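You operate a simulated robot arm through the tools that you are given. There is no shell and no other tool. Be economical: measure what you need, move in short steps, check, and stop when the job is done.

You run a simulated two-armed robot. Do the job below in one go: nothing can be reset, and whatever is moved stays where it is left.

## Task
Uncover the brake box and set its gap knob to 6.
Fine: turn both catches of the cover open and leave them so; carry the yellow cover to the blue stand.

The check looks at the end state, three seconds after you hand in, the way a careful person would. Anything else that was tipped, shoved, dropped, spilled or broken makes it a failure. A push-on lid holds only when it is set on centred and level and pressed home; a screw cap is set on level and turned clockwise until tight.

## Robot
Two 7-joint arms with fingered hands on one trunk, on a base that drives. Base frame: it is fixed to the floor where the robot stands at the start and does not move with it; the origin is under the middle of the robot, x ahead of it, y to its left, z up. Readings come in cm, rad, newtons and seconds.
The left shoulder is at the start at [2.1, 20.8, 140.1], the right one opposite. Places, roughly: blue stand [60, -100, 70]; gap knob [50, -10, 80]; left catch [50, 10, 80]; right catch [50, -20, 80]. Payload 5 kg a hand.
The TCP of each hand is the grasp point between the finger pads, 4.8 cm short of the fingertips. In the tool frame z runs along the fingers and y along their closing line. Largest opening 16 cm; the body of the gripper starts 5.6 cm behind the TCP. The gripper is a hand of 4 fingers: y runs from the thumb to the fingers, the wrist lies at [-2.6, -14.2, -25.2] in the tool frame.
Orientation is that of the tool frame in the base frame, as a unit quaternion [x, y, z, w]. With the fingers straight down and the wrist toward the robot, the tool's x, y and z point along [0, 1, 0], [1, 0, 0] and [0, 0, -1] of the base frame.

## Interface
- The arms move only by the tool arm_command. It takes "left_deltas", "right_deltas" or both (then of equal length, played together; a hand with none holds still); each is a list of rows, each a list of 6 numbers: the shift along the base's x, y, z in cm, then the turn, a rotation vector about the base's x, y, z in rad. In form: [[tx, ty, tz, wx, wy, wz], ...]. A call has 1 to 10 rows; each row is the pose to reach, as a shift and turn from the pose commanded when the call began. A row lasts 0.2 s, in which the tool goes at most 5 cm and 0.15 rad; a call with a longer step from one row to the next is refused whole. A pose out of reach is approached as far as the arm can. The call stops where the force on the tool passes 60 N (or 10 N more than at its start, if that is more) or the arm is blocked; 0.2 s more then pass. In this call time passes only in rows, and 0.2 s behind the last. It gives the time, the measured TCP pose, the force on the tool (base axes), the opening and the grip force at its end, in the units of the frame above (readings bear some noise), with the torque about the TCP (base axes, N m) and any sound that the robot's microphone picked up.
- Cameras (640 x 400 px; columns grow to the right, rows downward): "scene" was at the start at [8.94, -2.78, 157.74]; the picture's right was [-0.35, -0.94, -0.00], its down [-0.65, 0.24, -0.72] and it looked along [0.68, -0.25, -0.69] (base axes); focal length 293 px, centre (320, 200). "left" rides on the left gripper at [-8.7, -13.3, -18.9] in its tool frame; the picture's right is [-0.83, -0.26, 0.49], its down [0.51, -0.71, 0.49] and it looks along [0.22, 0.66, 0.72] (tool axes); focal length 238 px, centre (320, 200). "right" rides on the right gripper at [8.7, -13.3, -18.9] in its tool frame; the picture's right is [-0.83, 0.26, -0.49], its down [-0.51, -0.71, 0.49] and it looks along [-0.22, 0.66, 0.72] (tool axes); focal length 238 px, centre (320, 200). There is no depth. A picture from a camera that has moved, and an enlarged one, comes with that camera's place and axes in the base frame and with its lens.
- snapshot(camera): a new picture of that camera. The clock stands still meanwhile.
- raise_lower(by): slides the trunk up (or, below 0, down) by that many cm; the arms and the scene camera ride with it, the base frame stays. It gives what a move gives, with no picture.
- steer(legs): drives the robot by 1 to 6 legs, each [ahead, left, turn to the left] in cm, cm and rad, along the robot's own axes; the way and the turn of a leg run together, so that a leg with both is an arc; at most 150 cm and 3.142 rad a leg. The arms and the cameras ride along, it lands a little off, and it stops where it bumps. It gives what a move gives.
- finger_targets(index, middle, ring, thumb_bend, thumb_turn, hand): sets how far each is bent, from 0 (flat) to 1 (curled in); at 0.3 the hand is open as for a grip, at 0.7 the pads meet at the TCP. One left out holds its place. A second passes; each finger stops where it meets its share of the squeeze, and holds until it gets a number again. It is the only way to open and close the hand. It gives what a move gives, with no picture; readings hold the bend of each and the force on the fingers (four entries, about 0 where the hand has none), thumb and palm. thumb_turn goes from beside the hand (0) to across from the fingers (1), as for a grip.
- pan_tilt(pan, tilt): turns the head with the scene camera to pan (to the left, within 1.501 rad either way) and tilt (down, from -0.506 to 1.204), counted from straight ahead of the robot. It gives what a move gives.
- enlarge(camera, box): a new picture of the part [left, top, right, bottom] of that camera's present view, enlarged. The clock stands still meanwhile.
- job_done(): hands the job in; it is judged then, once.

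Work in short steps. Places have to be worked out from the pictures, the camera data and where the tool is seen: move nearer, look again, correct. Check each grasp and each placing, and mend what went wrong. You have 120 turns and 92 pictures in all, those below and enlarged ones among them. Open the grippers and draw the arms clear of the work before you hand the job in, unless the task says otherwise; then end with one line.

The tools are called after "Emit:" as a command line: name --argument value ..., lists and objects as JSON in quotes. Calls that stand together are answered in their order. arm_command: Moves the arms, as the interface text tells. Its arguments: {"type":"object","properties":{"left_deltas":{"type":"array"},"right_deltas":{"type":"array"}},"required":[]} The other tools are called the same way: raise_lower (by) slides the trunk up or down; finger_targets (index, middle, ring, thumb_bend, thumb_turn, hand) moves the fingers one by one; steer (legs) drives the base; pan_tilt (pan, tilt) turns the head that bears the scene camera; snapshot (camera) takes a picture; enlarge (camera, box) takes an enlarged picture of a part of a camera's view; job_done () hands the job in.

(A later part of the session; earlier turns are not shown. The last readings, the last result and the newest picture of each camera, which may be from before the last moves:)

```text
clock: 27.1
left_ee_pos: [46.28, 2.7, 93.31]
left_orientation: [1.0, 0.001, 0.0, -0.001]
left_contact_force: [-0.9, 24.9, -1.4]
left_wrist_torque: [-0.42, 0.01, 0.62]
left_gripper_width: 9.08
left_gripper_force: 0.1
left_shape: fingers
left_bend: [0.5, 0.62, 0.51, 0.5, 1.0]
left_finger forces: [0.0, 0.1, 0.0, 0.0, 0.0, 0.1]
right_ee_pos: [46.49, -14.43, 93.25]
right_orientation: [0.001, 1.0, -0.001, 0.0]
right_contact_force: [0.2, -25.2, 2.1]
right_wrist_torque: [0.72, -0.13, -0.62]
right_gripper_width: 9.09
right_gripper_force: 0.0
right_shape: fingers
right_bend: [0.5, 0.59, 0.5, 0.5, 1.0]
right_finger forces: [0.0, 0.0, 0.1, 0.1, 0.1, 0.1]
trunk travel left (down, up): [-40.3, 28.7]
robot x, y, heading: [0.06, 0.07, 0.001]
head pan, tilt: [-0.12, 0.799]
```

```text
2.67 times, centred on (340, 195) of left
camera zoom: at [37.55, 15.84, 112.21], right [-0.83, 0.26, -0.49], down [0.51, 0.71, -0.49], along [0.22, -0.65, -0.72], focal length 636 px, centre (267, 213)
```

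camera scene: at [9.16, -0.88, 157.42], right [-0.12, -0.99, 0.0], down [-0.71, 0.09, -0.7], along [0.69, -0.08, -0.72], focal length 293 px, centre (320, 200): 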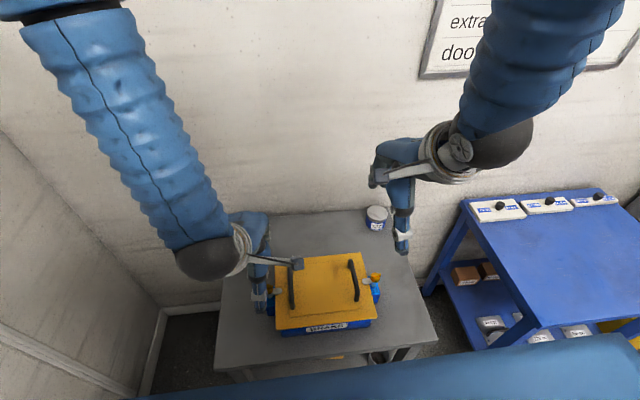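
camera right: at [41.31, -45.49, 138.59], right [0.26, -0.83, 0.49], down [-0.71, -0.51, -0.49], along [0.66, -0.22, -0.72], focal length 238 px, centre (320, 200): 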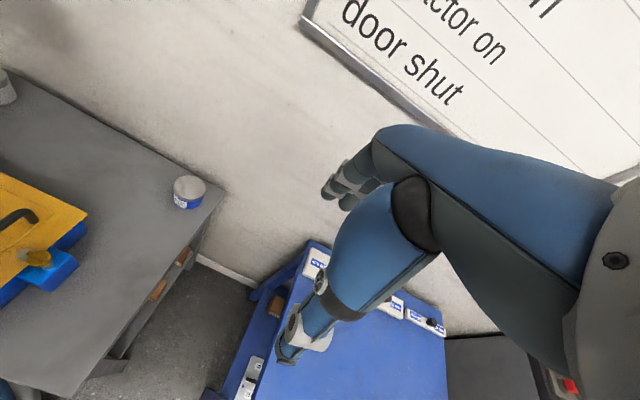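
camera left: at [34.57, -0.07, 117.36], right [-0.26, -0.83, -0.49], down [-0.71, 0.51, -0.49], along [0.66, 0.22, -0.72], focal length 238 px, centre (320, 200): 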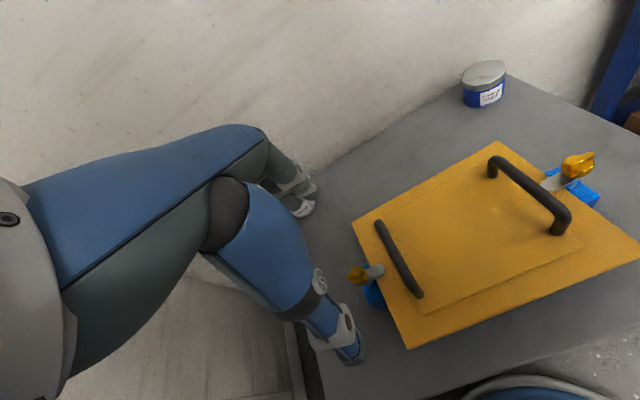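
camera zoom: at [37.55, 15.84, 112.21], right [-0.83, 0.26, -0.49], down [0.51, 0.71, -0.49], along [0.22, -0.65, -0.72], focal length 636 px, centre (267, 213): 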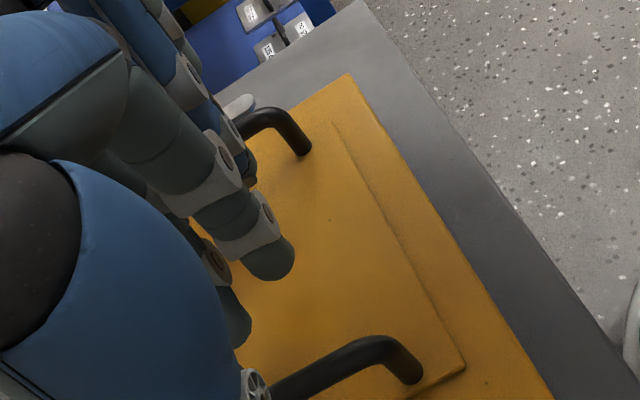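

The two hands' middle fingers press on each other (about 25 N). I'll back each hand outward, pre-bend the fingers to 0.6, tilt the hands outward by 0.18 rad, and come back in.

Emit:
arm_command --left_deltas '[[0, 1.5, 1, 0, 0, 0], [0, 3, 2, 0, 0, 0], [0, 3, 2, -0.1, 0, 0], [0, 3, 2, -0.18, 0, 0]]' --right_deltas '[[0, -1.5, 1, 0, 0, 0], [0, -3, 2, 0, 0, 0], [0, -3, 2, 0.1, 0, 0], [0, -3, 2, 0.18, 0, 0]]'

Emit:
finger_targets --hand "left" --index 0.6 --middle 0.61 --ring 0.61 --thumb_bend 0.57

Emit:
finger_targets --hand "right" --index 0.6 --middle 0.61 --ring 0.61 --thumb_bend 0.57

Emit:
arm_command --left_deltas '[[0, -1.5, 0, 0, 0, 0], [0, -3, 0, 0, 0, 0], [0, -3, 0, 0, 0, 0]]' --right_deltas '[[0, 1.5, 0, 0, 0, 0], [0, 3, 0, 0, 0, 0], [0, 3, 0, 0, 0, 0]]'

Emit:
enlarge --camera "right" --box '[180, 120, 420, 270]'

Emit:
enlarge --camera "left" --box '[220, 120, 460, 270]'

```text
clock: 28.1
left_ee_pos: [46.39, 5.53, 95.17]
left_orientation: [0.996, 0.0, -0.001, 0.091]
left_contact_force: [-0.2, -0.6, 0.3]
left_wrist_torque: [0.0, 0.0, 0.0]
left_gripper_width: 9.1
left_gripper_force: 0.1
left_shape: fingers
left_bend: [0.5, 0.5, 0.5, 0.5, 1.0]
left_finger forces: [0.0, 0.0, 0.0, 0.1, 0.0, 0.0]
right_ee_pos: [46.49, -17.36, 95.24]
right_orientation: [0.0, 0.996, 0.091, 0.0]
right_contact_force: [-0.7, 0.0, 0.5]
right_wrist_torque: [-0.02, -0.01, 0.02]
right_gripper_width: 9.1
right_gripper_force: 0.0
right_shape: fingers
right_bend: [0.5, 0.5, 0.5, 0.5, 1.0]
right_finger forces: [0.1, 0.0, 0.0, 0.1, 0.0, 0.0]
trunk travel left (down, up): [-40.3, 28.7]
robot x, y, heading: [-0.44, 0.05, 0.002]
head pan, tilt: [-0.12, 0.799]
```

```text
clock: 29.1
left_ee_pos: [46.32, 5.5, 95.15]
left_orientation: [0.996, 0.0, 0.0, 0.09]
left_contact_force: [0.4, -0.1, -0.7]
left_wrist_torque: [0.0, -0.06, -0.01]
left_gripper_width: 5.93
left_gripper_force: 0.1
left_shape: fingers
left_bend: [0.6, 0.61, 0.61, 0.56, 1.0]
left_finger forces: [0.0, 0.1, 0.1, 0.0, 0.0, 0.0]
right_ee_pos: [46.37, -17.3, 95.15]
right_orientation: [0.0, 0.996, 0.09, -0.001]
right_contact_force: [0.0, 0.1, -0.2]
right_wrist_torque: [0.02, -0.04, -0.01]
right_gripper_width: 9.09
right_gripper_force: 0.1
right_shape: fingers
right_bend: [0.5, 0.5, 0.5, 0.5, 1.0]
right_finger forces: [0.0, 0.1, 0.0, 0.0, 0.0, 0.1]
trunk travel left (down, up): [-40.3, 28.7]
robot x, y, heading: [-0.14, -0.04, -0.001]
head pan, tilt: [-0.12, 0.799]
```

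```text
clock: 30.1
left_ee_pos: [46.38, 5.52, 95.14]
left_orientation: [0.996, 0.0, 0.0, 0.091]
left_contact_force: [0.3, -0.6, 0.4]
left_wrist_torque: [0.01, 0.01, 0.02]
left_gripper_width: 5.97
left_gripper_force: 0.0
left_shape: fingers
left_bend: [0.6, 0.61, 0.61, 0.56, 1.0]
left_finger forces: [0.1, 0.0, 0.0, 0.0, 0.1, 0.0]
right_ee_pos: [46.42, -17.38, 95.18]
right_orientation: [0.0, 0.996, 0.09, 0.0]
right_contact_force: [0.0, 0.1, -0.4]
right_wrist_torque: [0.01, -0.02, 0.01]
right_gripper_width: 5.96
right_gripper_force: 0.0
right_shape: fingers
right_bend: [0.6, 0.61, 0.61, 0.56, 1.0]
right_finger forces: [0.0, 0.1, 0.0, 0.0, 0.0, 0.0]
trunk travel left (down, up): [-40.3, 28.7]
robot x, y, heading: [0.31, 0.31, 0.001]
head pan, tilt: [-0.12, 0.799]
```

```text
clock: 30.9
left_ee_pos: [46.42, 2.48, 95.19]
left_orientation: [0.996, 0.0, 0.0, 0.089]
left_contact_force: [-0.4, -0.2, -0.3]
left_wrist_torque: [0.05, -0.01, -0.03]
left_gripper_width: 5.92
left_gripper_force: 0.0
left_shape: fingers
left_bend: [0.6, 0.61, 0.61, 0.56, 1.0]
left_finger forces: [0.0, 0.1, 0.0, 0.1, 0.0, 0.0]
right_ee_pos: [46.49, -14.35, 95.25]
right_orientation: [0.0, 0.996, 0.089, -0.001]
right_contact_force: [-0.2, -0.7, -0.6]
right_wrist_torque: [0.01, 0.01, -0.03]
right_gripper_width: 5.93
right_gripper_force: 0.0
right_shape: fingers
right_bend: [0.6, 0.61, 0.61, 0.56, 1.0]
right_finger forces: [0.1, 0.0, 0.0, 0.1, 0.0, 0.0]
trunk travel left (down, up): [-40.3, 28.7]
robot x, y, heading: [0.11, 0.41, 0.0]
head pan, tilt: [-0.12, 0.799]
```

```text
2.67 times, centred on (300, 195) of right
camera zoom: at [37.86, -30.76, 111.49], right [0.84, 0.17, 0.52], down [0.51, -0.61, -0.61], along [0.22, 0.77, -0.59], focal length 636 px, centre (373, 213)
```

zoom: 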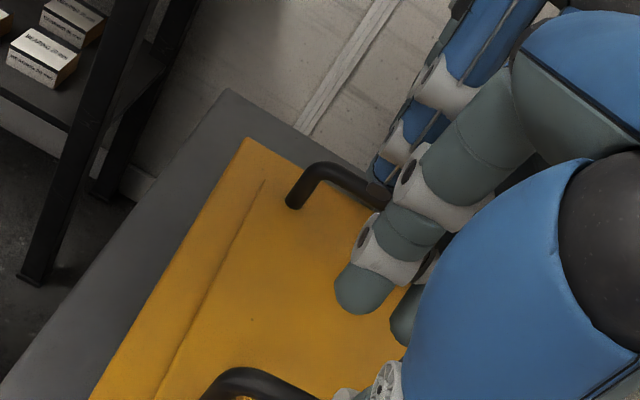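

```text
2.67 times, centred on (340, 195) of left
camera zoom: at [37.6, 18.89, 111.49], right [-0.83, 0.17, -0.52], down [0.51, 0.61, -0.61], along [0.22, -0.77, -0.59], focal length 636 px, centre (267, 213)
```

zoom: 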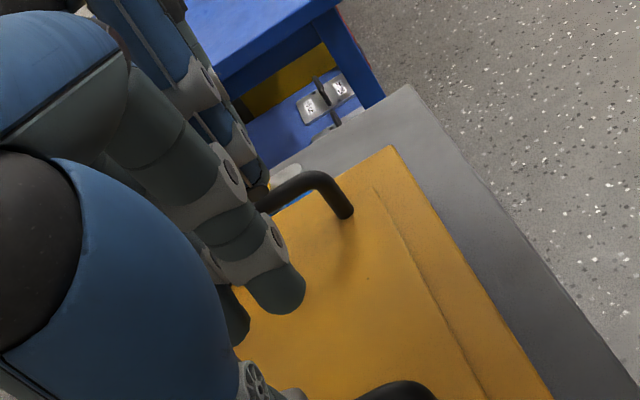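

No contact between the hands now. I'll shift each 0.4 cm outward to compensate for the tilt and lower over the bars.

Emit:
arm_command --left_deltas '[[0, 0.4, -2, 0, 0, 0], [0, 0.4, -4, 0, 0, 0], [0, 0.4, -6, 0, 0, 0], [0, 0.4, -6.6, 0, 0, 0], [0, 0.4, -6.6, 0, 0, 0]]' --right_deltas '[[0, -0.3, -2, 0, 0, 0], [0, -0.3, -4, 0, 0, 0], [0, -0.3, -6, 0, 0, 0], [0, -0.3, -6.6, 0, 0, 0], [0, -0.3, -6.6, 0, 0, 0]]'

Emit:
enlarge --camera "right" --box '[180, 120, 420, 270]'

Emit:
enlarge --camera "scene" --box '[220, 220, 420, 350]'

```text
clock: 32.1
left_ee_pos: [46.37, 2.93, 88.56]
left_orientation: [0.996, 0.001, 0.0, 0.09]
left_contact_force: [-1.0, -3.8, 2.6]
left_wrist_torque: [0.05, 0.07, 0.0]
left_gripper_width: 5.57
left_gripper_force: 2.5
left_shape: fingers
left_bend: [0.6, 0.61, 0.61, 0.58, 1.0]
left_finger forces: [0.0, 0.0, 0.0, 0.0, 4.5, 0.0]
right_ee_pos: [46.54, -14.81, 88.66]
right_orientation: [0.0, 0.996, 0.089, -0.001]
right_contact_force: [-0.4, 0.8, 0.0]
right_wrist_torque: [0.0, 0.02, 0.02]
right_gripper_width: 5.94
right_gripper_force: 0.1
right_shape: fingers
right_bend: [0.6, 0.61, 0.61, 0.56, 1.0]
right_finger forces: [0.1, 0.1, 0.0, 0.0, 0.1, 0.0]
trunk travel left (down, up): [-40.3, 28.7]
robot x, y, heading: [0.18, 0.0, 0.0]
head pan, tilt: [-0.12, 0.799]
```

```text
2.67 times, centred on (300, 195) of right
camera zoom: at [37.88, -31.07, 104.84], right [0.84, 0.17, 0.52], down [0.51, -0.61, -0.61], along [0.22, 0.77, -0.59], focal length 636 px, centre (373, 213)
```

zoom: 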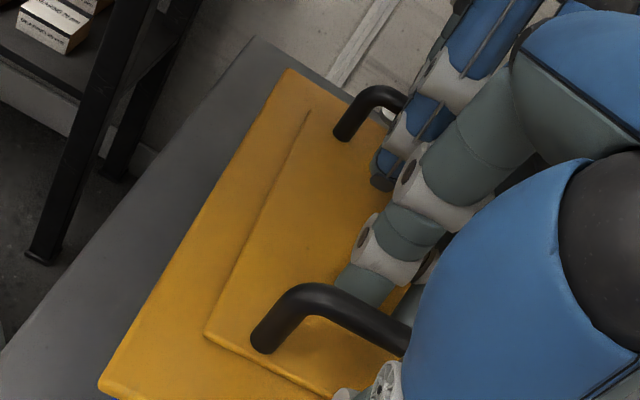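

```text
3.08 times, centred on (320, 285) of scene
camera zoom: at [9.25, -0.87, 157.43], right [-0.12, -0.99, 0.0], down [-0.71, 0.09, -0.7], along [0.69, -0.08, -0.72], focal length 903 px, centre (320, -62)
```

zoom: 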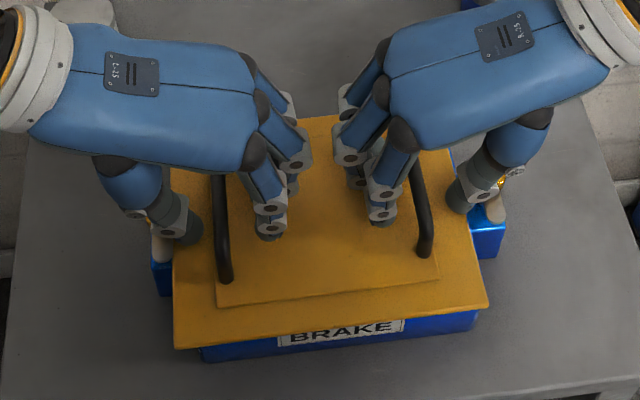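

The bars sit between thumbs and fingers, and the left thumb lightly touches something. I'll close the thumbs a little, then lower 0.8 cm.

Emit:
finger_targets --hand "left" --thumb_bend 0.62

Emit:
finger_targets --hand "right" --thumb_bend 0.62

Emit:
arm_command --left_deltas '[[0, 0, -0.4, 0, 0, 0], [0, 0, -0.8, 0, 0, 0]]' --right_deltas '[[0, 0, -0.4, 0, 0, 0], [0, 0, -0.8, 0, 0, 0]]'

```text
clock: 33.1
left_ee_pos: [46.43, 2.96, 88.64]
left_orientation: [0.996, 0.001, 0.0, 0.09]
left_contact_force: [0.0, 0.3, 0.3]
left_wrist_torque: [-0.05, 0.03, 0.04]
left_gripper_width: 4.81
left_gripper_force: 0.0
left_shape: fingers
left_bend: [0.6, 0.61, 0.61, 0.62, 1.0]
left_finger forces: [0.1, 0.0, 0.1, 0.0, 0.0, 0.1]
right_ee_pos: [46.55, -14.73, 88.54]
right_orientation: [-0.001, 0.996, 0.089, -0.001]
right_contact_force: [-0.1, -0.2, -0.3]
right_wrist_torque: [0.03, 0.02, 0.02]
right_gripper_width: 5.95
right_gripper_force: 0.2
right_shape: fingers
right_bend: [0.6, 0.61, 0.61, 0.56, 1.0]
right_finger forces: [0.0, 0.0, 0.0, 0.1, 0.0, 0.0]
trunk travel left (down, up): [-40.3, 28.7]
robot x, y, heading: [0.2, -0.07, -0.001]
head pan, tilt: [-0.12, 0.799]
```

```text
clock: 34.1
left_ee_pos: [46.32, 2.93, 88.55]
left_orientation: [0.996, 0.0, -0.001, 0.09]
left_contact_force: [0.3, 0.4, -0.4]
left_wrist_torque: [0.0, 0.03, -0.06]
left_gripper_width: 4.77
left_gripper_force: 0.0
left_shape: fingers
left_bend: [0.6, 0.61, 0.61, 0.62, 1.0]
left_finger forces: [0.1, 0.0, 0.0, 0.1, 0.0, 0.1]
right_ee_pos: [46.51, -14.71, 88.5]
right_orientation: [0.0, 0.996, 0.09, -0.001]
right_contact_force: [-0.1, 0.1, 0.6]
right_wrist_torque: [0.01, -0.01, -0.02]
right_gripper_width: 4.8
right_gripper_force: 0.1
right_shape: fingers
right_bend: [0.6, 0.61, 0.61, 0.62, 1.0]
right_finger forces: [0.0, 0.0, 0.0, 0.1, 0.0, 0.0]
trunk travel left (down, up): [-40.3, 28.7]
robot x, y, heading: [-0.29, -0.18, 0.003]
head pan, tilt: [-0.12, 0.799]
```

```text
clock: 34.7
left_ee_pos: [46.26, 2.9, 88.11]
left_orientation: [0.996, 0.001, 0.003, 0.09]
left_contact_force: [-2.1, 10.4, 42.2]
left_wrist_torque: [1.72, 0.24, -0.02]
left_gripper_width: 4.71
left_gripper_force: 21.0
left_shape: fingers
left_bend: [0.6, 0.61, 0.61, 0.63, 1.0]
left_finger forces: [0.0, 0.0, 0.0, 0.0, 41.6, 0.1]
right_ee_pos: [46.51, -14.84, 88.25]
right_orientation: [0.0, 0.996, 0.09, 0.002]
right_contact_force: [-0.8, -8.4, 35.1]
right_wrist_torque: [-1.47, 0.19, 0.01]
right_gripper_width: 4.76
right_gripper_force: 17.0
right_shape: fingers
right_bend: [0.6, 0.61, 0.61, 0.62, 1.0]
right_finger forces: [0.0, 0.0, 0.0, 0.0, 34.9, 0.0]
trunk travel left (down, up): [-40.3, 28.7]
robot x, y, heading: [0.07, -0.22, 0.005]
head pan, tilt: [-0.12, 0.799]
```

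The thumb tips touch the cover at z≈88.2. I'll raise 0.55 and close both hands on the bars.

Emit:
arm_command --left_deltas '[[0, 0, 0.3, 0, 0, 0], [0, 0, 0.55, 0, 0, 0]]' --right_deltas '[[0, 0, 0.3, 0, 0, 0], [0, 0, 0.55, 0, 0, 0]]'

Emit:
finger_targets --hand "left" --index 0.85 --middle 0.85 --ring 0.85 --thumb_bend 0.8

Emit:
finger_targets --hand "right" --index 0.85 --middle 0.85 --ring 0.85 --thumb_bend 0.8

Emit:
enlarge --camera "scene" --box '[220, 220, 420, 350]'

```text
clock: 35.3
left_ee_pos: [46.23, 2.84, 88.18]
left_orientation: [0.996, 0.0, -0.001, 0.089]
left_contact_force: [0.0, 0.4, 0.8]
left_wrist_torque: [0.08, -0.01, -0.03]
left_gripper_width: 4.74
left_gripper_force: 1.5
left_shape: fingers
left_bend: [0.6, 0.61, 0.61, 0.62, 1.0]
left_finger forces: [0.0, 0.1, 0.1, 0.1, 1.4, 0.0]
right_ee_pos: [46.44, -14.7, 88.2]
right_orientation: [0.0, 0.996, 0.09, 0.0]
right_contact_force: [0.3, -0.4, 0.1]
right_wrist_torque: [-0.02, 0.0, 0.02]
right_gripper_width: 4.73
right_gripper_force: 0.1
right_shape: fingers
right_bend: [0.6, 0.61, 0.61, 0.62, 1.0]
right_finger forces: [0.0, 0.1, 0.1, 0.1, 0.1, 0.1]
trunk travel left (down, up): [-40.3, 28.7]
robot x, y, heading: [-0.28, -0.13, -0.001]
head pan, tilt: [-0.12, 0.799]
```

```text
clock: 36.3
left_ee_pos: [46.32, 2.68, 88.28]
left_orientation: [0.996, 0.0, -0.001, 0.09]
left_contact_force: [-0.2, -19.4, -14.6]
left_wrist_torque: [-0.3, 0.34, -0.77]
left_gripper_width: 0.51
left_gripper_force: 13.7
left_shape: fingers
left_bend: [0.73, 0.74, 0.73, 0.74, 1.0]
left_finger forces: [0.0, 13.5, 14.1, 0.1, 0.0, 0.0]
right_ee_pos: [46.47, -14.75, 88.38]
right_orientation: [0.0, 0.996, 0.091, -0.001]
right_contact_force: [1.4, -0.3, 6.4]
right_wrist_torque: [-0.18, -0.07, 0.04]
right_gripper_width: 4.58
right_gripper_force: 2.9
right_shape: fingers
right_bend: [0.6, 0.61, 0.61, 0.63, 1.0]
right_finger forces: [0.0, 0.0, 0.0, 0.0, 6.0, 0.1]
trunk travel left (down, up): [-40.3, 28.7]
robot x, y, heading: [0.15, 0.19, -0.0]
head pan, tilt: [-0.12, 0.799]
```

```text
clock: 37.3
left_ee_pos: [46.48, 2.92, 88.37]
left_orientation: [0.996, 0.001, 0.0, 0.089]
left_contact_force: [4.3, -6.7, -4.2]
left_wrist_torque: [-0.05, 0.09, -0.26]
left_gripper_width: 0.52
left_gripper_force: 3.0
left_shape: fingers
left_bend: [0.73, 0.74, 0.74, 0.75, 1.0]
left_finger forces: [0.1, 0.0, 6.0, 0.0, 0.1, 0.0]
right_ee_pos: [46.49, -14.7, 88.27]
right_orientation: [0.0, 0.996, 0.089, -0.001]
right_contact_force: [-6.3, -3.9, -2.2]
right_wrist_torque: [-1.47, 0.5, 0.94]
right_gripper_width: 1.79
right_gripper_force: 41.8
right_shape: fingers
right_bend: [0.72, 0.73, 0.73, 0.72, 1.0]
right_finger forces: [7.8, 12.1, 13.0, 0.1, 50.3, 0.0]
trunk travel left (down, up): [-40.3, 28.7]
robot x, y, heading: [0.17, 0.26, -0.001]
head pan, tilt: [-0.12, 0.799]
```

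```text
3.08 times, centred on (320, 285) of scene
camera zoom: at [9.27, -0.92, 157.42], right [-0.12, -0.99, 0.0], down [-0.71, 0.09, -0.7], along [0.69, -0.08, -0.72], focal length 903 px, centre (320, -62)
```

zoom: 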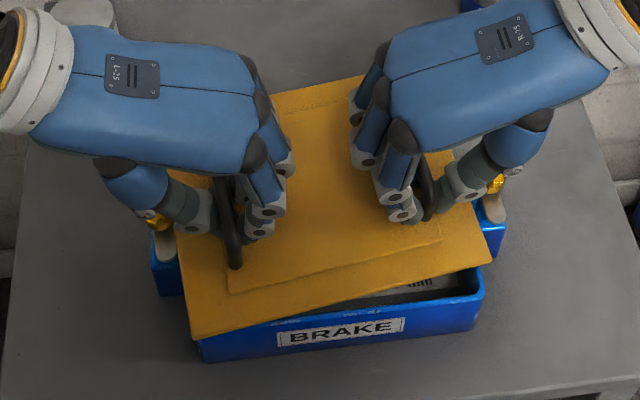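

Squeezing one hand after the other yawed the loose cover a little, and the left grip isn't firm. I'll look more closely before doing anything else.

Emit:
snapshot --camera "left"

Emit:
enlarge --camera "scene" --box '[250, 250, 350, 320]'

Emit:
enlarge --camera "right" --box '[180, 120, 420, 270]'

```text
60 pictures are left
camera left: at [37.64, 19.29, 104.65], right [-0.83, 0.17, -0.52], down [0.51, 0.61, -0.61], along [0.22, -0.77, -0.59], focal length 238 px, centre (320, 200)
```

left: 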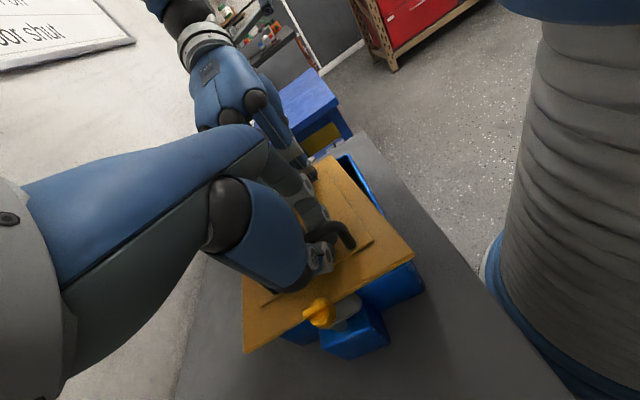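

```text
5.71 times, centred on (300, 285) of scene
camera zoom: at [9.27, -0.92, 157.42], right [-0.12, -0.99, 0.0], down [-0.71, 0.09, -0.7], along [0.69, -0.08, -0.72], focal length 1677 px, centre (434, -286)
```

zoom: 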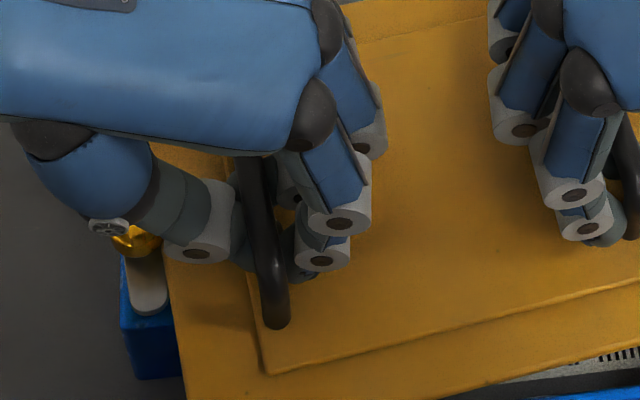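

```text
2.67 times, centred on (300, 195) of right
camera zoom: at [37.87, -31.11, 104.6], right [0.84, 0.17, 0.52], down [0.51, -0.61, -0.61], along [0.22, 0.77, -0.59], focal length 636 px, centre (373, 213)
```

zoom: 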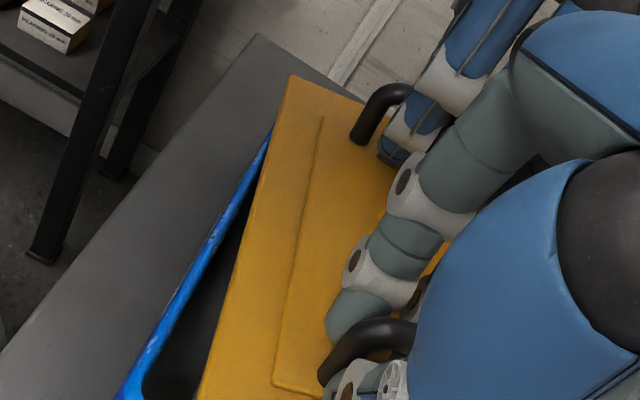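

The left fingertips and thumb have hooked under the bar, which cages it well, and the right is firm. The cover edge is clear of both tongues, so I'll lift 2.5 cm slowly and check.

Emit:
arm_command --left_deltas '[[0, 0, 0.5, 0, 0, 0], [0, 0, 1, 0, 0, 0], [0, 0, 1.5, 0, 0, 0], [0, 0, 2, 0, 0, 0], [0, 0, 2.5, 0, 0, 0], [0, 0, 2.5, 0, 0, 0]]' --right_deltas '[[0, 0, 0.5, 0, 0, 0], [0, 0, 1, 0, 0, 0], [0, 0, 1.5, 0, 0, 0], [0, 0, 2, 0, 0, 0], [0, 0, 2.5, 0, 0, 0], [0, 0, 2.5, 0, 0, 0]]'

Emit:
enlarge --camera "scene" --box '[220, 220, 420, 350]'

```text
clock: 38.7
left_ee_pos: [46.33, 2.92, 90.66]
left_orientation: [0.996, 0.001, -0.002, 0.087]
left_contact_force: [3.5, -2.3, -45.9]
left_wrist_torque: [0.11, 1.04, -0.33]
left_gripper_width: 0.53
left_gripper_force: 35.6
left_shape: fingers
left_bend: [0.73, 0.74, 0.73, 0.74, 1.0]
left_finger forces: [0.0, 26.5, 15.6, 0.1, 28.2, 0.0]
right_ee_pos: [46.74, -14.91, 90.75]
right_orientation: [0.0, 0.996, 0.09, -0.002]
right_contact_force: [-3.3, -10.1, 3.1]
right_wrist_torque: [-1.64, 0.13, 0.66]
right_gripper_width: 1.81
right_gripper_force: 43.6
right_shape: fingers
right_bend: [0.72, 0.73, 0.73, 0.72, 1.0]
right_finger forces: [7.1, 11.8, 10.1, 0.1, 58.7, 0.1]
trunk travel left (down, up): [-40.3, 28.7]
robot x, y, heading: [0.19, -0.13, 0.002]
head pan, tilt: [-0.12, 0.799]
```

```text
3.08 times, centred on (320, 285) of scene
camera zoom: at [9.51, -0.91, 157.39], right [-0.12, -0.99, 0.0], down [-0.71, 0.09, -0.7], along [0.69, -0.08, -0.72], focal length 903 px, centre (320, -62)
```

zoom: 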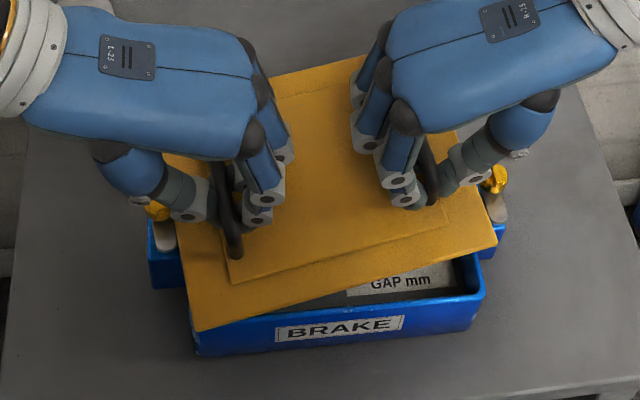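

The left hand feels -46 N and the right almost nothing, so something may be caught. I'll look at the left side and the right grip.

Emit:
enlarge --camera "left" --box '[220, 200, 440, 370]'

Emit:
enlarge --camera "right" --box '[200, 180, 420, 350]'

```text
2.35 times, centred on (330, 285) of left
camera zoom: at [37.69, 19.29, 107.01], right [-0.84, 0.17, -0.52], down [0.5, 0.61, -0.61], along [0.22, -0.77, -0.6], focal length 561 px, centre (296, 0)
```

zoom: 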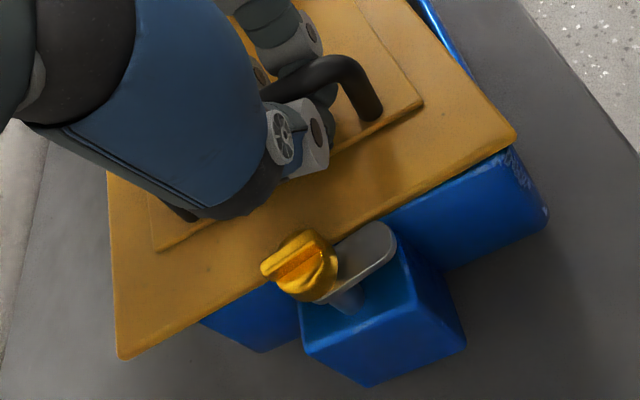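

```text
2.35 times, centred on (310, 265) of right
camera zoom: at [38.05, -31.14, 107.03], right [0.84, 0.17, 0.52], down [0.5, -0.61, -0.61], along [0.22, 0.77, -0.59], focal length 561 px, centre (344, 47)
```

zoom: 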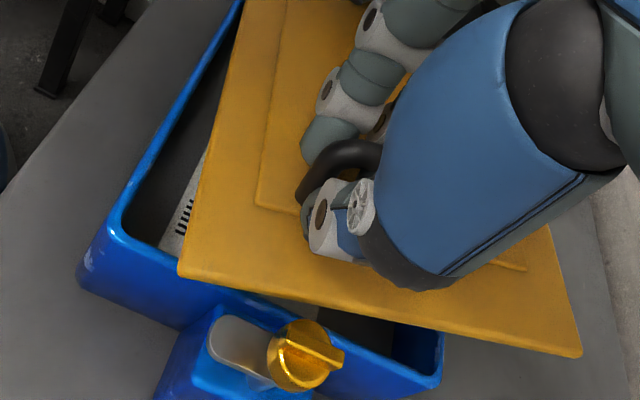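

The cover's left edge has caught under the left knob's rim. I'll lower to relieve it, shift the cover about 1.6 cm toward -y, then raise again.

Emit:
arm_command --left_deltas '[[0, 0, -1, 0, 0, 0], [0, 0, -2, 0, 0, 0], [0, 0, -2.2, 0, 0, 0], [0, -0.4, -2.2, 0, 0, 0], [0, -0.8, -2.2, 0, 0, 0], [0, -1.2, -2.2, 0, 0, 0], [0, -1.6, -2.2, 0, 0, 0], [0, -1.6, -2.2, 0, 0, 0]]' --right_deltas '[[0, 0, -0.5, 0, 0, 0], [0, 0, -1, 0, 0, 0], [0, 0, -1.2, 0, 0, 0], [0, -0.4, -1.2, 0, 0, 0], [0, -0.8, -1.2, 0, 0, 0], [0, -1.2, -1.2, 0, 0, 0], [0, -1.6, -1.2, 0, 0, 0], [0, -1.6, -1.2, 0, 0, 0]]'

Emit:
enlarge --camera "left" --box '[220, 200, 440, 370]'

```text
clock: 40.5
left_ee_pos: [46.33, 1.59, 88.61]
left_orientation: [0.996, 0.0, 0.0, 0.091]
left_contact_force: [1.2, 10.5, 7.8]
left_wrist_torque: [0.17, -0.09, -0.03]
left_gripper_width: 0.52
left_gripper_force: 0.4
left_shape: fingers
left_bend: [0.74, 0.75, 0.75, 0.75, 1.0]
left_finger forces: [0.0, 0.0, 0.4, 0.1, 0.0, 0.1]
right_ee_pos: [46.54, -16.08, 89.63]
right_orientation: [0.0, 0.996, 0.09, -0.001]
right_contact_force: [-1.2, 23.3, -14.6]
right_wrist_torque: [0.05, 0.26, 0.82]
right_gripper_width: 1.73
right_gripper_force: 29.1
right_shape: fingers
right_bend: [0.72, 0.73, 0.73, 0.73, 1.0]
right_finger forces: [15.3, 13.5, 11.1, 0.0, 17.5, 0.0]
trunk travel left (down, up): [-40.3, 28.7]
robot x, y, heading: [0.14, 0.06, -0.003]
head pan, tilt: [-0.12, 0.799]
```

```text
2.35 times, centred on (330, 285) of left
camera zoom: at [37.62, 17.97, 104.88], right [-0.83, 0.17, -0.52], down [0.5, 0.61, -0.61], along [0.22, -0.78, -0.59], focal length 561 px, centre (296, 0)
```

zoom: 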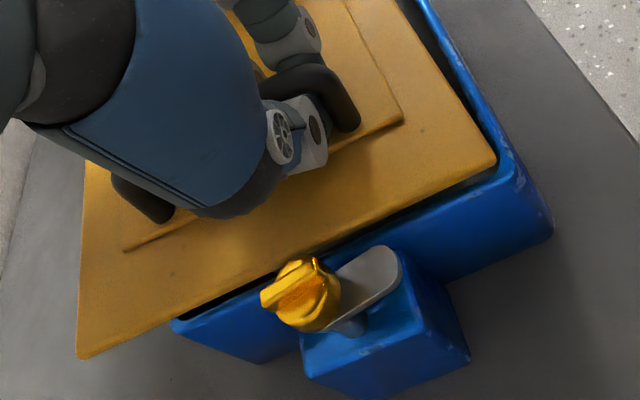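

The left edge is now clear. The right side feels a sideways push, so I'll back off 0.6 cm in y and lift both together.

Emit:
arm_command --left_deltas '[[0, 0.4, 0, 0, 0, 0], [0, 0.6, 0, 0, 0, 0], [0, 0.6, 0.6, 0, 0, 0], [0, 0.6, 1.2, 0, 0, 0]]' --right_deltas '[[0, 0.4, 0, 0, 0, 0], [0, 0.6, 0, 0, 0, 0], [0, 0.6, 0.6, 0, 0, 0], [0, 0.6, 1.2, 0, 0, 0]]'

Emit:
enlarge --camera "left" --box '[220, 200, 440, 370]'

Emit:
enlarge --camera "right" --box '[200, 200, 420, 370]'

```text
clock: 41.5
left_ee_pos: [46.31, 1.9, 89.71]
left_orientation: [0.996, 0.0, 0.0, 0.09]
left_contact_force: [2.9, -0.1, 0.8]
left_wrist_torque: [-0.08, -0.17, 0.05]
left_gripper_width: 0.27
left_gripper_force: 0.4
left_shape: fingers
left_bend: [0.75, 0.75, 0.75, 0.76, 1.0]
left_finger forces: [0.0, 0.1, 0.3, 0.0, 0.0, 0.1]
right_ee_pos: [46.63, -15.8, 90.79]
right_orientation: [0.001, 0.996, 0.089, 0.0]
right_contact_force: [-4.1, 0.5, -5.7]
right_wrist_torque: [-0.5, 0.33, 0.57]
right_gripper_width: 1.71
right_gripper_force: 28.6
right_shape: fingers
right_bend: [0.72, 0.73, 0.73, 0.73, 1.0]
right_finger forces: [11.6, 10.9, 8.1, 0.0, 26.0, 0.1]
trunk travel left (down, up): [-40.3, 28.7]
robot x, y, heading: [0.09, -0.02, -0.002]
head pan, tilt: [-0.12, 0.799]
```

```text
2.35 times, centred on (330, 285) of left
camera zoom: at [37.64, 18.34, 106.1], right [-0.83, 0.17, -0.52], down [0.51, 0.61, -0.61], along [0.22, -0.77, -0.59], focal length 561 px, centre (296, 0)
```

zoom: 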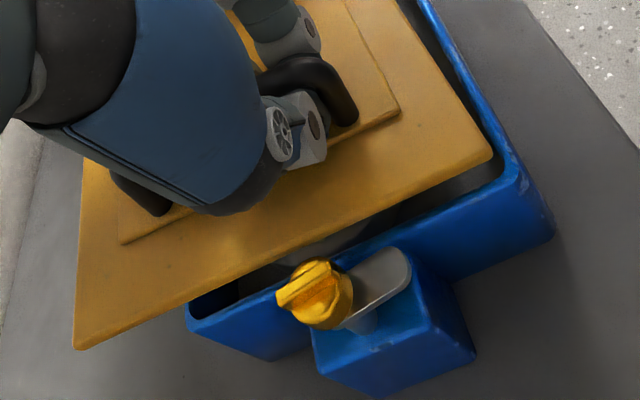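

```text
2.35 times, centred on (310, 285) of right
camera zoom: at [37.85, -32.13, 107.13], right [0.84, 0.17, 0.52], down [0.51, -0.61, -0.61], along [0.22, 0.77, -0.6], focal length 561 px, centre (344, 0)
```

zoom: 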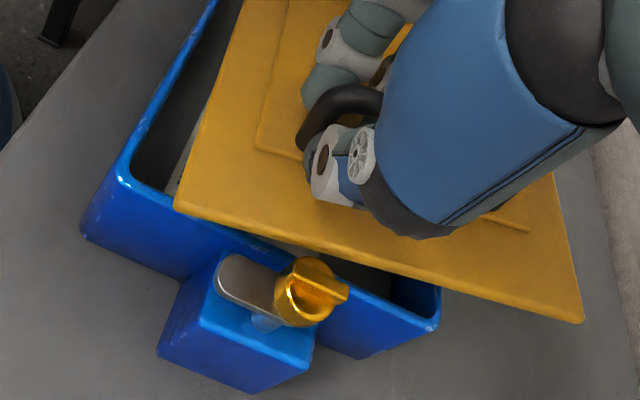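

The cover is free and light (about 6-8 N). I'll raise it about 7 cm with both hands and check that it's level and held.

Emit:
arm_command --left_deltas '[[0, 0, 1, 0, 0, 0], [0, 0, 2.3, 0, 0, 0], [0, 0, 3.6, 0, 0, 0], [0, 0, 4.9, 0, 0, 0], [0, 0, 6.2, 0, 0, 0], [0, 0, 7.5, 0, 0, 0], [0, 0, 8, 0, 0, 0], [0, 0, 8, 0, 0, 0]]' --right_deltas '[[0, 0, 0.8, 0, 0, 0], [0, 0, 2, 0, 0, 0], [0, 0, 3.2, 0, 0, 0], [0, 0, 4.4, 0, 0, 0], [0, 0, 5.5, 0, 0, 0], [0, 0, 6.7, 0, 0, 0], [0, 0, 7, 0, 0, 0], [0, 0, 7, 0, 0, 0]]'

Emit:
snapshot --camera "scene"

Emit:
enlarge --camera "left" --box '[200, 180, 460, 380]'

```text
clock: 43.3
left_ee_pos: [46.35, 1.87, 97.79]
left_orientation: [0.996, -0.001, 0.0, 0.09]
left_contact_force: [2.8, -0.7, -1.1]
left_wrist_torque: [0.04, -0.05, -0.04]
left_gripper_width: 0.23
left_gripper_force: 0.3
left_shape: fingers
left_bend: [0.75, 0.75, 0.75, 0.76, 1.0]
left_finger forces: [0.0, 0.1, 0.7, 0.0, 0.0, 0.0]
right_ee_pos: [46.57, -15.7, 97.78]
right_orientation: [-0.001, 0.996, 0.09, -0.001]
right_contact_force: [-1.6, 0.0, -4.0]
right_wrist_torque: [-0.3, 0.26, 0.4]
right_gripper_width: 1.67
right_gripper_force: 26.1
right_shape: fingers
right_bend: [0.72, 0.73, 0.74, 0.73, 1.0]
right_finger forces: [12.3, 9.7, 6.4, 0.1, 25.6, 0.1]
trunk travel left (down, up): [-40.3, 28.7]
robot x, y, heading: [-0.13, -0.27, 0.004]
head pan, tilt: [-0.12, 0.799]
```

```text
51 pictures are left
camera scene: at [9.25, -0.84, 157.42], right [-0.12, -0.99, 0.0], down [-0.71, 0.09, -0.7], along [0.69, -0.08, -0.72], focal length 293 px, centre (320, 200)
```

scene: 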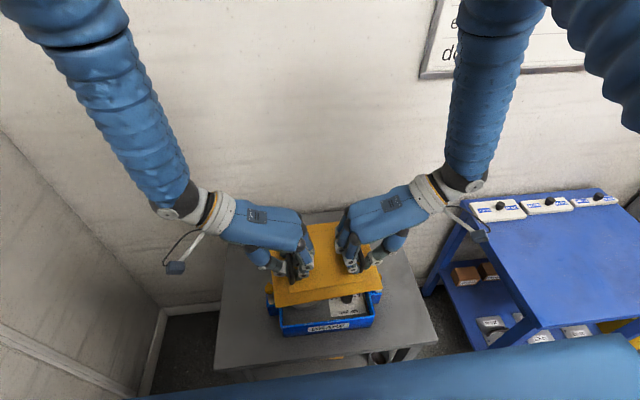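

```text
2.00 times, centred on (330, 280) of left
camera zoom: at [37.64, 18.35, 114.13], right [-0.83, 0.17, -0.52], down [0.51, 0.61, -0.61], along [0.22, -0.77, -0.59], focal length 477 px, centre (300, 40)
```

zoom: 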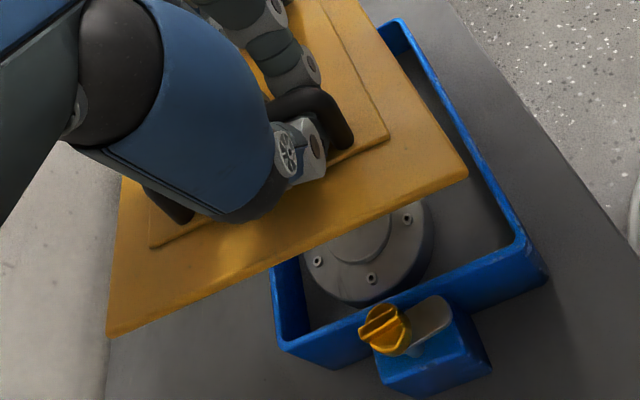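

The cover is held by both hands and level, and the open box shows below. I'll back up a little, drive sideways to the right to the stand with the arms as they are, then go forward.

Emit:
raise_lower --by 4

Emit:
steer --legs '[[-5, 0, 0], [0, -47, 0], [0, -46, 0]]'

Emit:
snapshot --camera "scene"

```text
clock: 44.1
left_ee_pos: [46.46, 1.88, 101.77]
left_orientation: [0.996, 0.001, -0.001, 0.09]
left_contact_force: [2.4, 0.1, -1.9]
left_wrist_torque: [0.0, -0.03, -0.09]
left_gripper_width: 0.22
left_gripper_force: 0.6
left_shape: fingers
left_bend: [0.75, 0.75, 0.75, 0.76, 1.0]
left_finger forces: [0.0, 0.1, 0.8, 0.0, 0.0, 0.1]
right_ee_pos: [46.53, -15.63, 101.69]
right_orientation: [0.0, 0.996, 0.089, -0.001]
right_contact_force: [-1.6, -1.8, -4.1]
right_wrist_torque: [-0.28, 0.31, 0.4]
right_gripper_width: 1.67
right_gripper_force: 26.4
right_shape: fingers
right_bend: [0.72, 0.73, 0.74, 0.73, 1.0]
right_finger forces: [12.3, 9.6, 6.4, 0.0, 25.5, 0.1]
trunk travel left (down, up): [-44.3, 24.7]
robot x, y, heading: [0.2, 0.1, 0.005]
head pan, tilt: [-0.12, 0.799]
```

```text
clock: 49.8
left_ee_pos: [41.04, -91.45, 101.84]
left_orientation: [0.996, -0.004, 0.0, 0.09]
left_contact_force: [1.5, -0.4, -1.2]
left_wrist_torque: [0.04, -0.07, -0.03]
left_gripper_width: 0.24
left_gripper_force: 0.4
left_shape: fingers
left_bend: [0.75, 0.75, 0.75, 0.76, 1.0]
left_finger forces: [0.0, 0.1, 0.7, 0.0, 0.0, 0.0]
right_ee_pos: [40.98, -109.03, 101.83]
right_orientation: [0.004, 0.996, 0.09, -0.001]
right_contact_force: [-2.2, 0.1, -4.5]
right_wrist_torque: [-0.26, 0.26, 0.36]
right_gripper_width: 1.65
right_gripper_force: 27.2
right_shape: fingers
right_bend: [0.72, 0.73, 0.74, 0.73, 1.0]
right_finger forces: [12.3, 9.6, 6.3, 0.1, 25.5, 0.0]
trunk travel left (down, up): [-44.3, 24.7]
robot x, y, heading: [-5.58, -93.34, -0.007]
head pan, tilt: [-0.12, 0.799]
```

```text
49 pictures are left
camera scene: at [3.88, -93.97, 161.42], right [-0.13, -0.99, 0.0], down [-0.71, 0.09, -0.7], along [0.69, -0.09, -0.72], focal length 293 px, centre (320, 200)
```

scene: 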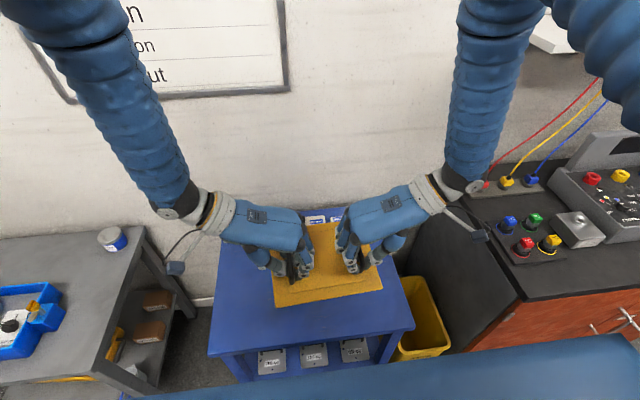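

The cover is over the stand, centred at about (44.6, -100), and the stand's top spans x 34.5-85, y -127 to -66. I'll go forward 8.5 cm and lower the trunk 16 cm.

Emit:
steer --legs '[[8.5, 0, 0]]'

Emit:
raise_lower --by -16

Emit:
snapshot --camera "scene"

Emit:
snapshot --camera "left"

```text
clock: 50.9
left_ee_pos: [49.78, -91.58, 101.6]
left_orientation: [0.996, -0.003, -0.001, 0.089]
left_contact_force: [2.7, 0.5, -2.6]
left_wrist_torque: [0.01, 0.04, -0.07]
left_gripper_width: 0.23
left_gripper_force: 0.6
left_shape: fingers
left_bend: [0.75, 0.75, 0.75, 0.76, 1.0]
left_finger forces: [0.0, 0.0, 0.7, 0.1, 0.1, 0.1]
right_ee_pos: [49.59, -109.05, 101.76]
right_orientation: [0.004, 0.996, 0.089, -0.001]
right_contact_force: [-0.6, 0.1, -4.4]
right_wrist_torque: [-0.27, 0.34, 0.46]
right_gripper_width: 1.68
right_gripper_force: 22.5
right_shape: fingers
right_bend: [0.72, 0.73, 0.74, 0.73, 1.0]
right_finger forces: [12.1, 0.1, 6.8, 0.0, 25.6, 0.0]
trunk travel left (down, up): [-44.3, 24.7]
robot x, y, heading: [2.74, -93.19, -0.006]
head pan, tilt: [-0.12, 0.799]
```

```text
clock: 52.7
left_ee_pos: [49.59, -91.53, 85.73]
left_orientation: [0.996, -0.004, 0.0, 0.09]
left_contact_force: [3.8, 1.3, -0.3]
left_wrist_torque: [0.03, -0.09, 0.01]
left_gripper_width: 0.22
left_gripper_force: 0.4
left_shape: fingers
left_bend: [0.75, 0.75, 0.75, 0.76, 1.0]
left_finger forces: [0.0, 0.0, 0.6, 0.0, 0.0, 0.1]
right_ee_pos: [49.45, -108.98, 85.82]
right_orientation: [0.004, 0.996, 0.088, 0.0]
right_contact_force: [-2.3, -1.1, -3.7]
right_wrist_torque: [-0.34, 0.24, 0.36]
right_gripper_width: 1.64
right_gripper_force: 22.3
right_shape: fingers
right_bend: [0.72, 0.73, 0.74, 0.73, 1.0]
right_finger forces: [12.0, 0.1, 6.7, 0.0, 25.6, 0.1]
trunk travel left (down, up): [-28.3, 40.7]
robot x, y, heading: [3.28, -93.16, -0.008]
head pan, tilt: [-0.12, 0.799]
```

```text
48 pictures are left
camera scene: at [12.38, -93.97, 145.44], right [-0.13, -0.99, 0.0], down [-0.71, 0.09, -0.7], along [0.69, -0.09, -0.72], focal length 293 px, centre (320, 200)
```

scene: 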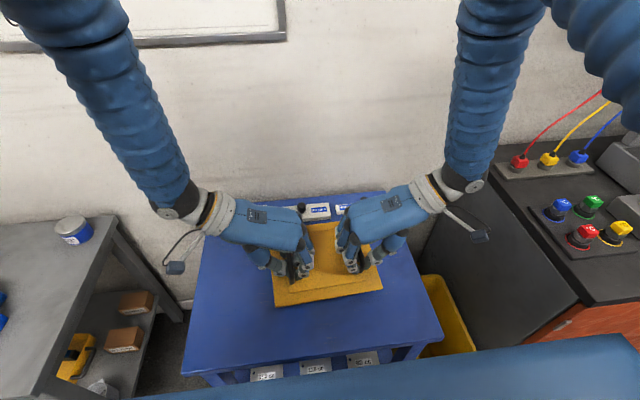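

```text
47 pictures are left
camera left: at [40.96, -75.01, 102.15], right [-0.83, 0.17, -0.53], down [0.51, 0.61, -0.61], along [0.21, -0.78, -0.59], focal length 238 px, centre (320, 200)
```

left: 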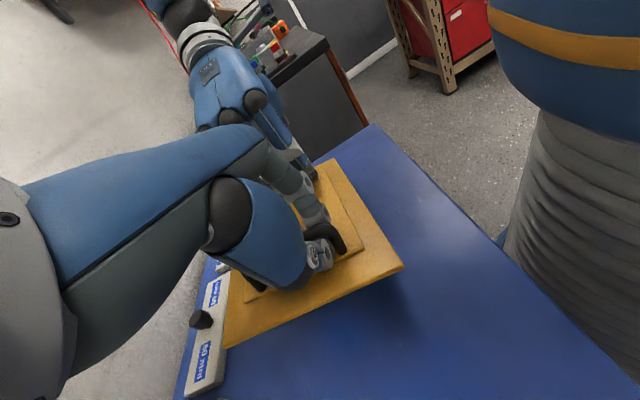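

The cover's back corner at x≈66 clears the plates at x≈74. I'll lower 6 cm, then creep down.

Emit:
arm_command --left_deltas '[[0, 0, -2, 0, 0, 0], [0, 0, -4, 0, 0, 0], [0, 0, -6, 0, 0, 0], [0, 0, -6.6, 0, 0, 0], [0, 0, -6.6, 0, 0, 0]]' --right_deltas '[[0, 0, -2, 0, 0, 0], [0, 0, -4, 0, 0, 0], [0, 0, -6, 0, 0, 0], [0, 0, -6.6, 0, 0, 0], [0, 0, -6.6, 0, 0, 0]]'

Emit:
enlarge --camera "left" --box '[180, 150, 460, 380]'

```text
clock: 53.7
left_ee_pos: [49.48, -91.22, 79.53]
left_orientation: [0.996, -0.002, -0.001, 0.087]
left_contact_force: [1.8, 7.3, 6.2]
left_wrist_torque: [0.09, 0.67, -0.16]
left_gripper_width: 0.19
left_gripper_force: 26.2
left_shape: fingers
left_bend: [0.75, 0.75, 0.74, 0.77, 1.0]
left_finger forces: [0.1, 0.1, 8.5, 0.0, 43.9, 0.0]
right_ee_pos: [49.93, -109.1, 80.13]
right_orientation: [0.006, 0.996, 0.091, 0.003]
right_contact_force: [-1.7, -4.3, 31.3]
right_wrist_torque: [-1.67, 2.03, 0.92]
right_gripper_width: 1.47
right_gripper_force: 79.0
right_shape: fingers
right_bend: [0.72, 0.73, 0.72, 0.77, 1.0]
right_finger forces: [16.5, 14.9, 25.4, 0.1, 100.6, 0.0]
trunk travel left (down, up): [-28.3, 40.7]
robot x, y, heading: [2.87, -92.81, -0.012]
head pan, tilt: [-0.12, 0.799]
stopped in row 4 (right hand): the force on the tool passed its limit at 67 N (the readings are from after the stop); the commanded pose is now the measured one
```

```text
1.74 times, centred on (320, 265) of left
camera zoom: at [40.84, -74.81, 95.9], right [-0.83, 0.17, -0.52], down [0.51, 0.61, -0.61], along [0.21, -0.77, -0.6], focal length 414 px, centre (320, 87)
```

zoom: 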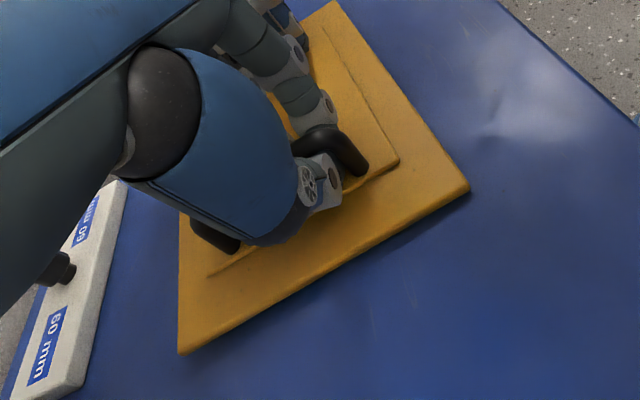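

The cover has touched down on the stand. I'll relieve the pressure a little, then open both hands.

Emit:
arm_command --left_deltas '[[0, 0, 0.1, 0, 0, 0], [0, 0, 0.1, 0, 0, 0]]' --right_deltas '[[0, 0, 0.3, 0, 0, 0], [0, 0, 0.3, 0, 0, 0]]'

Emit:
finger_targets --hand "right" --index 0.6 --middle 0.61 --ring 0.61 --thumb_bend 0.57

Emit:
finger_targets --hand "left" --index 0.6 --middle 0.61 --ring 0.61 --thumb_bend 0.57

Emit:
enlarge --camera "scene" --box '[200, 200, 440, 350]'

```text
clock: 54.3
left_ee_pos: [49.5, -91.12, 79.73]
left_orientation: [0.996, -0.002, -0.001, 0.088]
left_contact_force: [0.4, 8.3, 13.1]
left_wrist_torque: [0.16, 0.44, -0.2]
left_gripper_width: 0.21
left_gripper_force: 25.5
left_shape: fingers
left_bend: [0.75, 0.75, 0.74, 0.77, 1.0]
left_finger forces: [0.0, 0.0, 5.5, 0.0, 45.6, 0.0]
right_ee_pos: [49.84, -109.06, 80.11]
right_orientation: [0.005, 0.996, 0.09, 0.003]
right_contact_force: [-2.1, -1.6, 9.6]
right_wrist_torque: [-1.08, 1.57, 0.78]
right_gripper_width: 1.5
right_gripper_force: 64.2
right_shape: fingers
right_bend: [0.72, 0.73, 0.72, 0.77, 1.0]
right_finger forces: [14.3, 14.7, 21.0, 0.0, 77.2, 0.0]
trunk travel left (down, up): [-28.3, 40.7]
robot x, y, heading: [2.77, -93.21, -0.002]
head pan, tilt: [-0.12, 0.799]
```

```text
clock: 55.3
left_ee_pos: [49.44, -91.22, 79.57]
left_orientation: [0.996, -0.003, -0.001, 0.088]
left_contact_force: [0.3, 3.4, -9.7]
left_wrist_torque: [0.07, 1.1, -0.1]
left_gripper_width: 0.21
left_gripper_force: 7.9
left_shape: fingers
left_bend: [0.76, 0.75, 0.74, 0.77, 1.0]
left_finger forces: [0.0, 0.1, 15.8, 0.1, 0.0, 0.0]
right_ee_pos: [49.97, -108.98, 80.31]
right_orientation: [0.006, 0.996, 0.092, 0.004]
right_contact_force: [0.5, 1.3, 48.6]
right_wrist_torque: [-0.45, 0.2, -0.03]
right_gripper_width: 3.59
right_gripper_force: 25.8
right_shape: fingers
right_bend: [0.6, 0.61, 0.61, 0.66, 1.0]
right_finger forces: [0.0, 0.0, 0.0, 0.0, 50.7, 0.1]
trunk travel left (down, up): [-28.3, 40.7]
robot x, y, heading: [3.08, -92.78, -0.008]
head pan, tilt: [-0.12, 0.799]
```

```text
clock: 56.3
left_ee_pos: [49.3, -91.31, 79.85]
left_orientation: [0.996, -0.002, 0.001, 0.09]
left_contact_force: [-1.3, -3.5, 47.1]
left_wrist_torque: [-0.05, 0.3, 0.06]
left_gripper_width: 2.76
left_gripper_force: 23.7
left_shape: fingers
left_bend: [0.6, 0.61, 0.61, 0.71, 1.0]
left_finger forces: [0.1, 0.1, 0.0, 0.1, 47.2, 0.0]
right_ee_pos: [49.85, -108.99, 80.28]
right_orientation: [0.004, 0.996, 0.091, 0.003]
right_contact_force: [1.2, 4.2, 30.7]
right_wrist_torque: [-0.25, -0.03, -0.03]
right_gripper_width: 3.78
right_gripper_force: 15.7
right_shape: fingers
right_bend: [0.6, 0.61, 0.61, 0.65, 1.0]
right_finger forces: [0.0, 0.0, 0.0, 0.1, 30.9, 0.0]
trunk travel left (down, up): [-28.3, 40.7]
robot x, y, heading: [3.03, -93.2, -0.008]
head pan, tilt: [-0.12, 0.799]
```

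```text
2.67 times, centred on (320, 275) of scene
camera zoom: at [12.03, -93.92, 145.47], right [-0.13, -0.99, 0.0], down [-0.71, 0.09, -0.7], along [0.69, -0.09, -0.72], focal length 782 px, centre (320, 0)
```

zoom: 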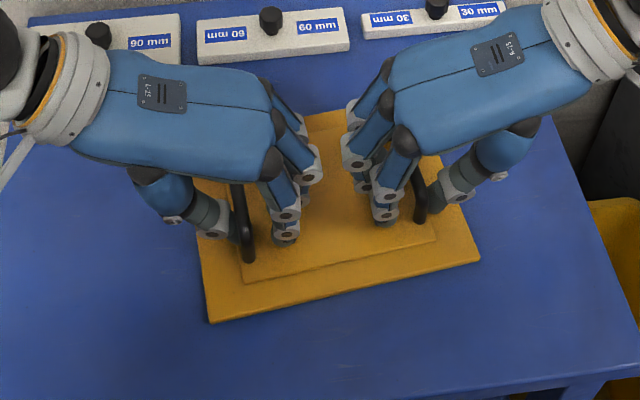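

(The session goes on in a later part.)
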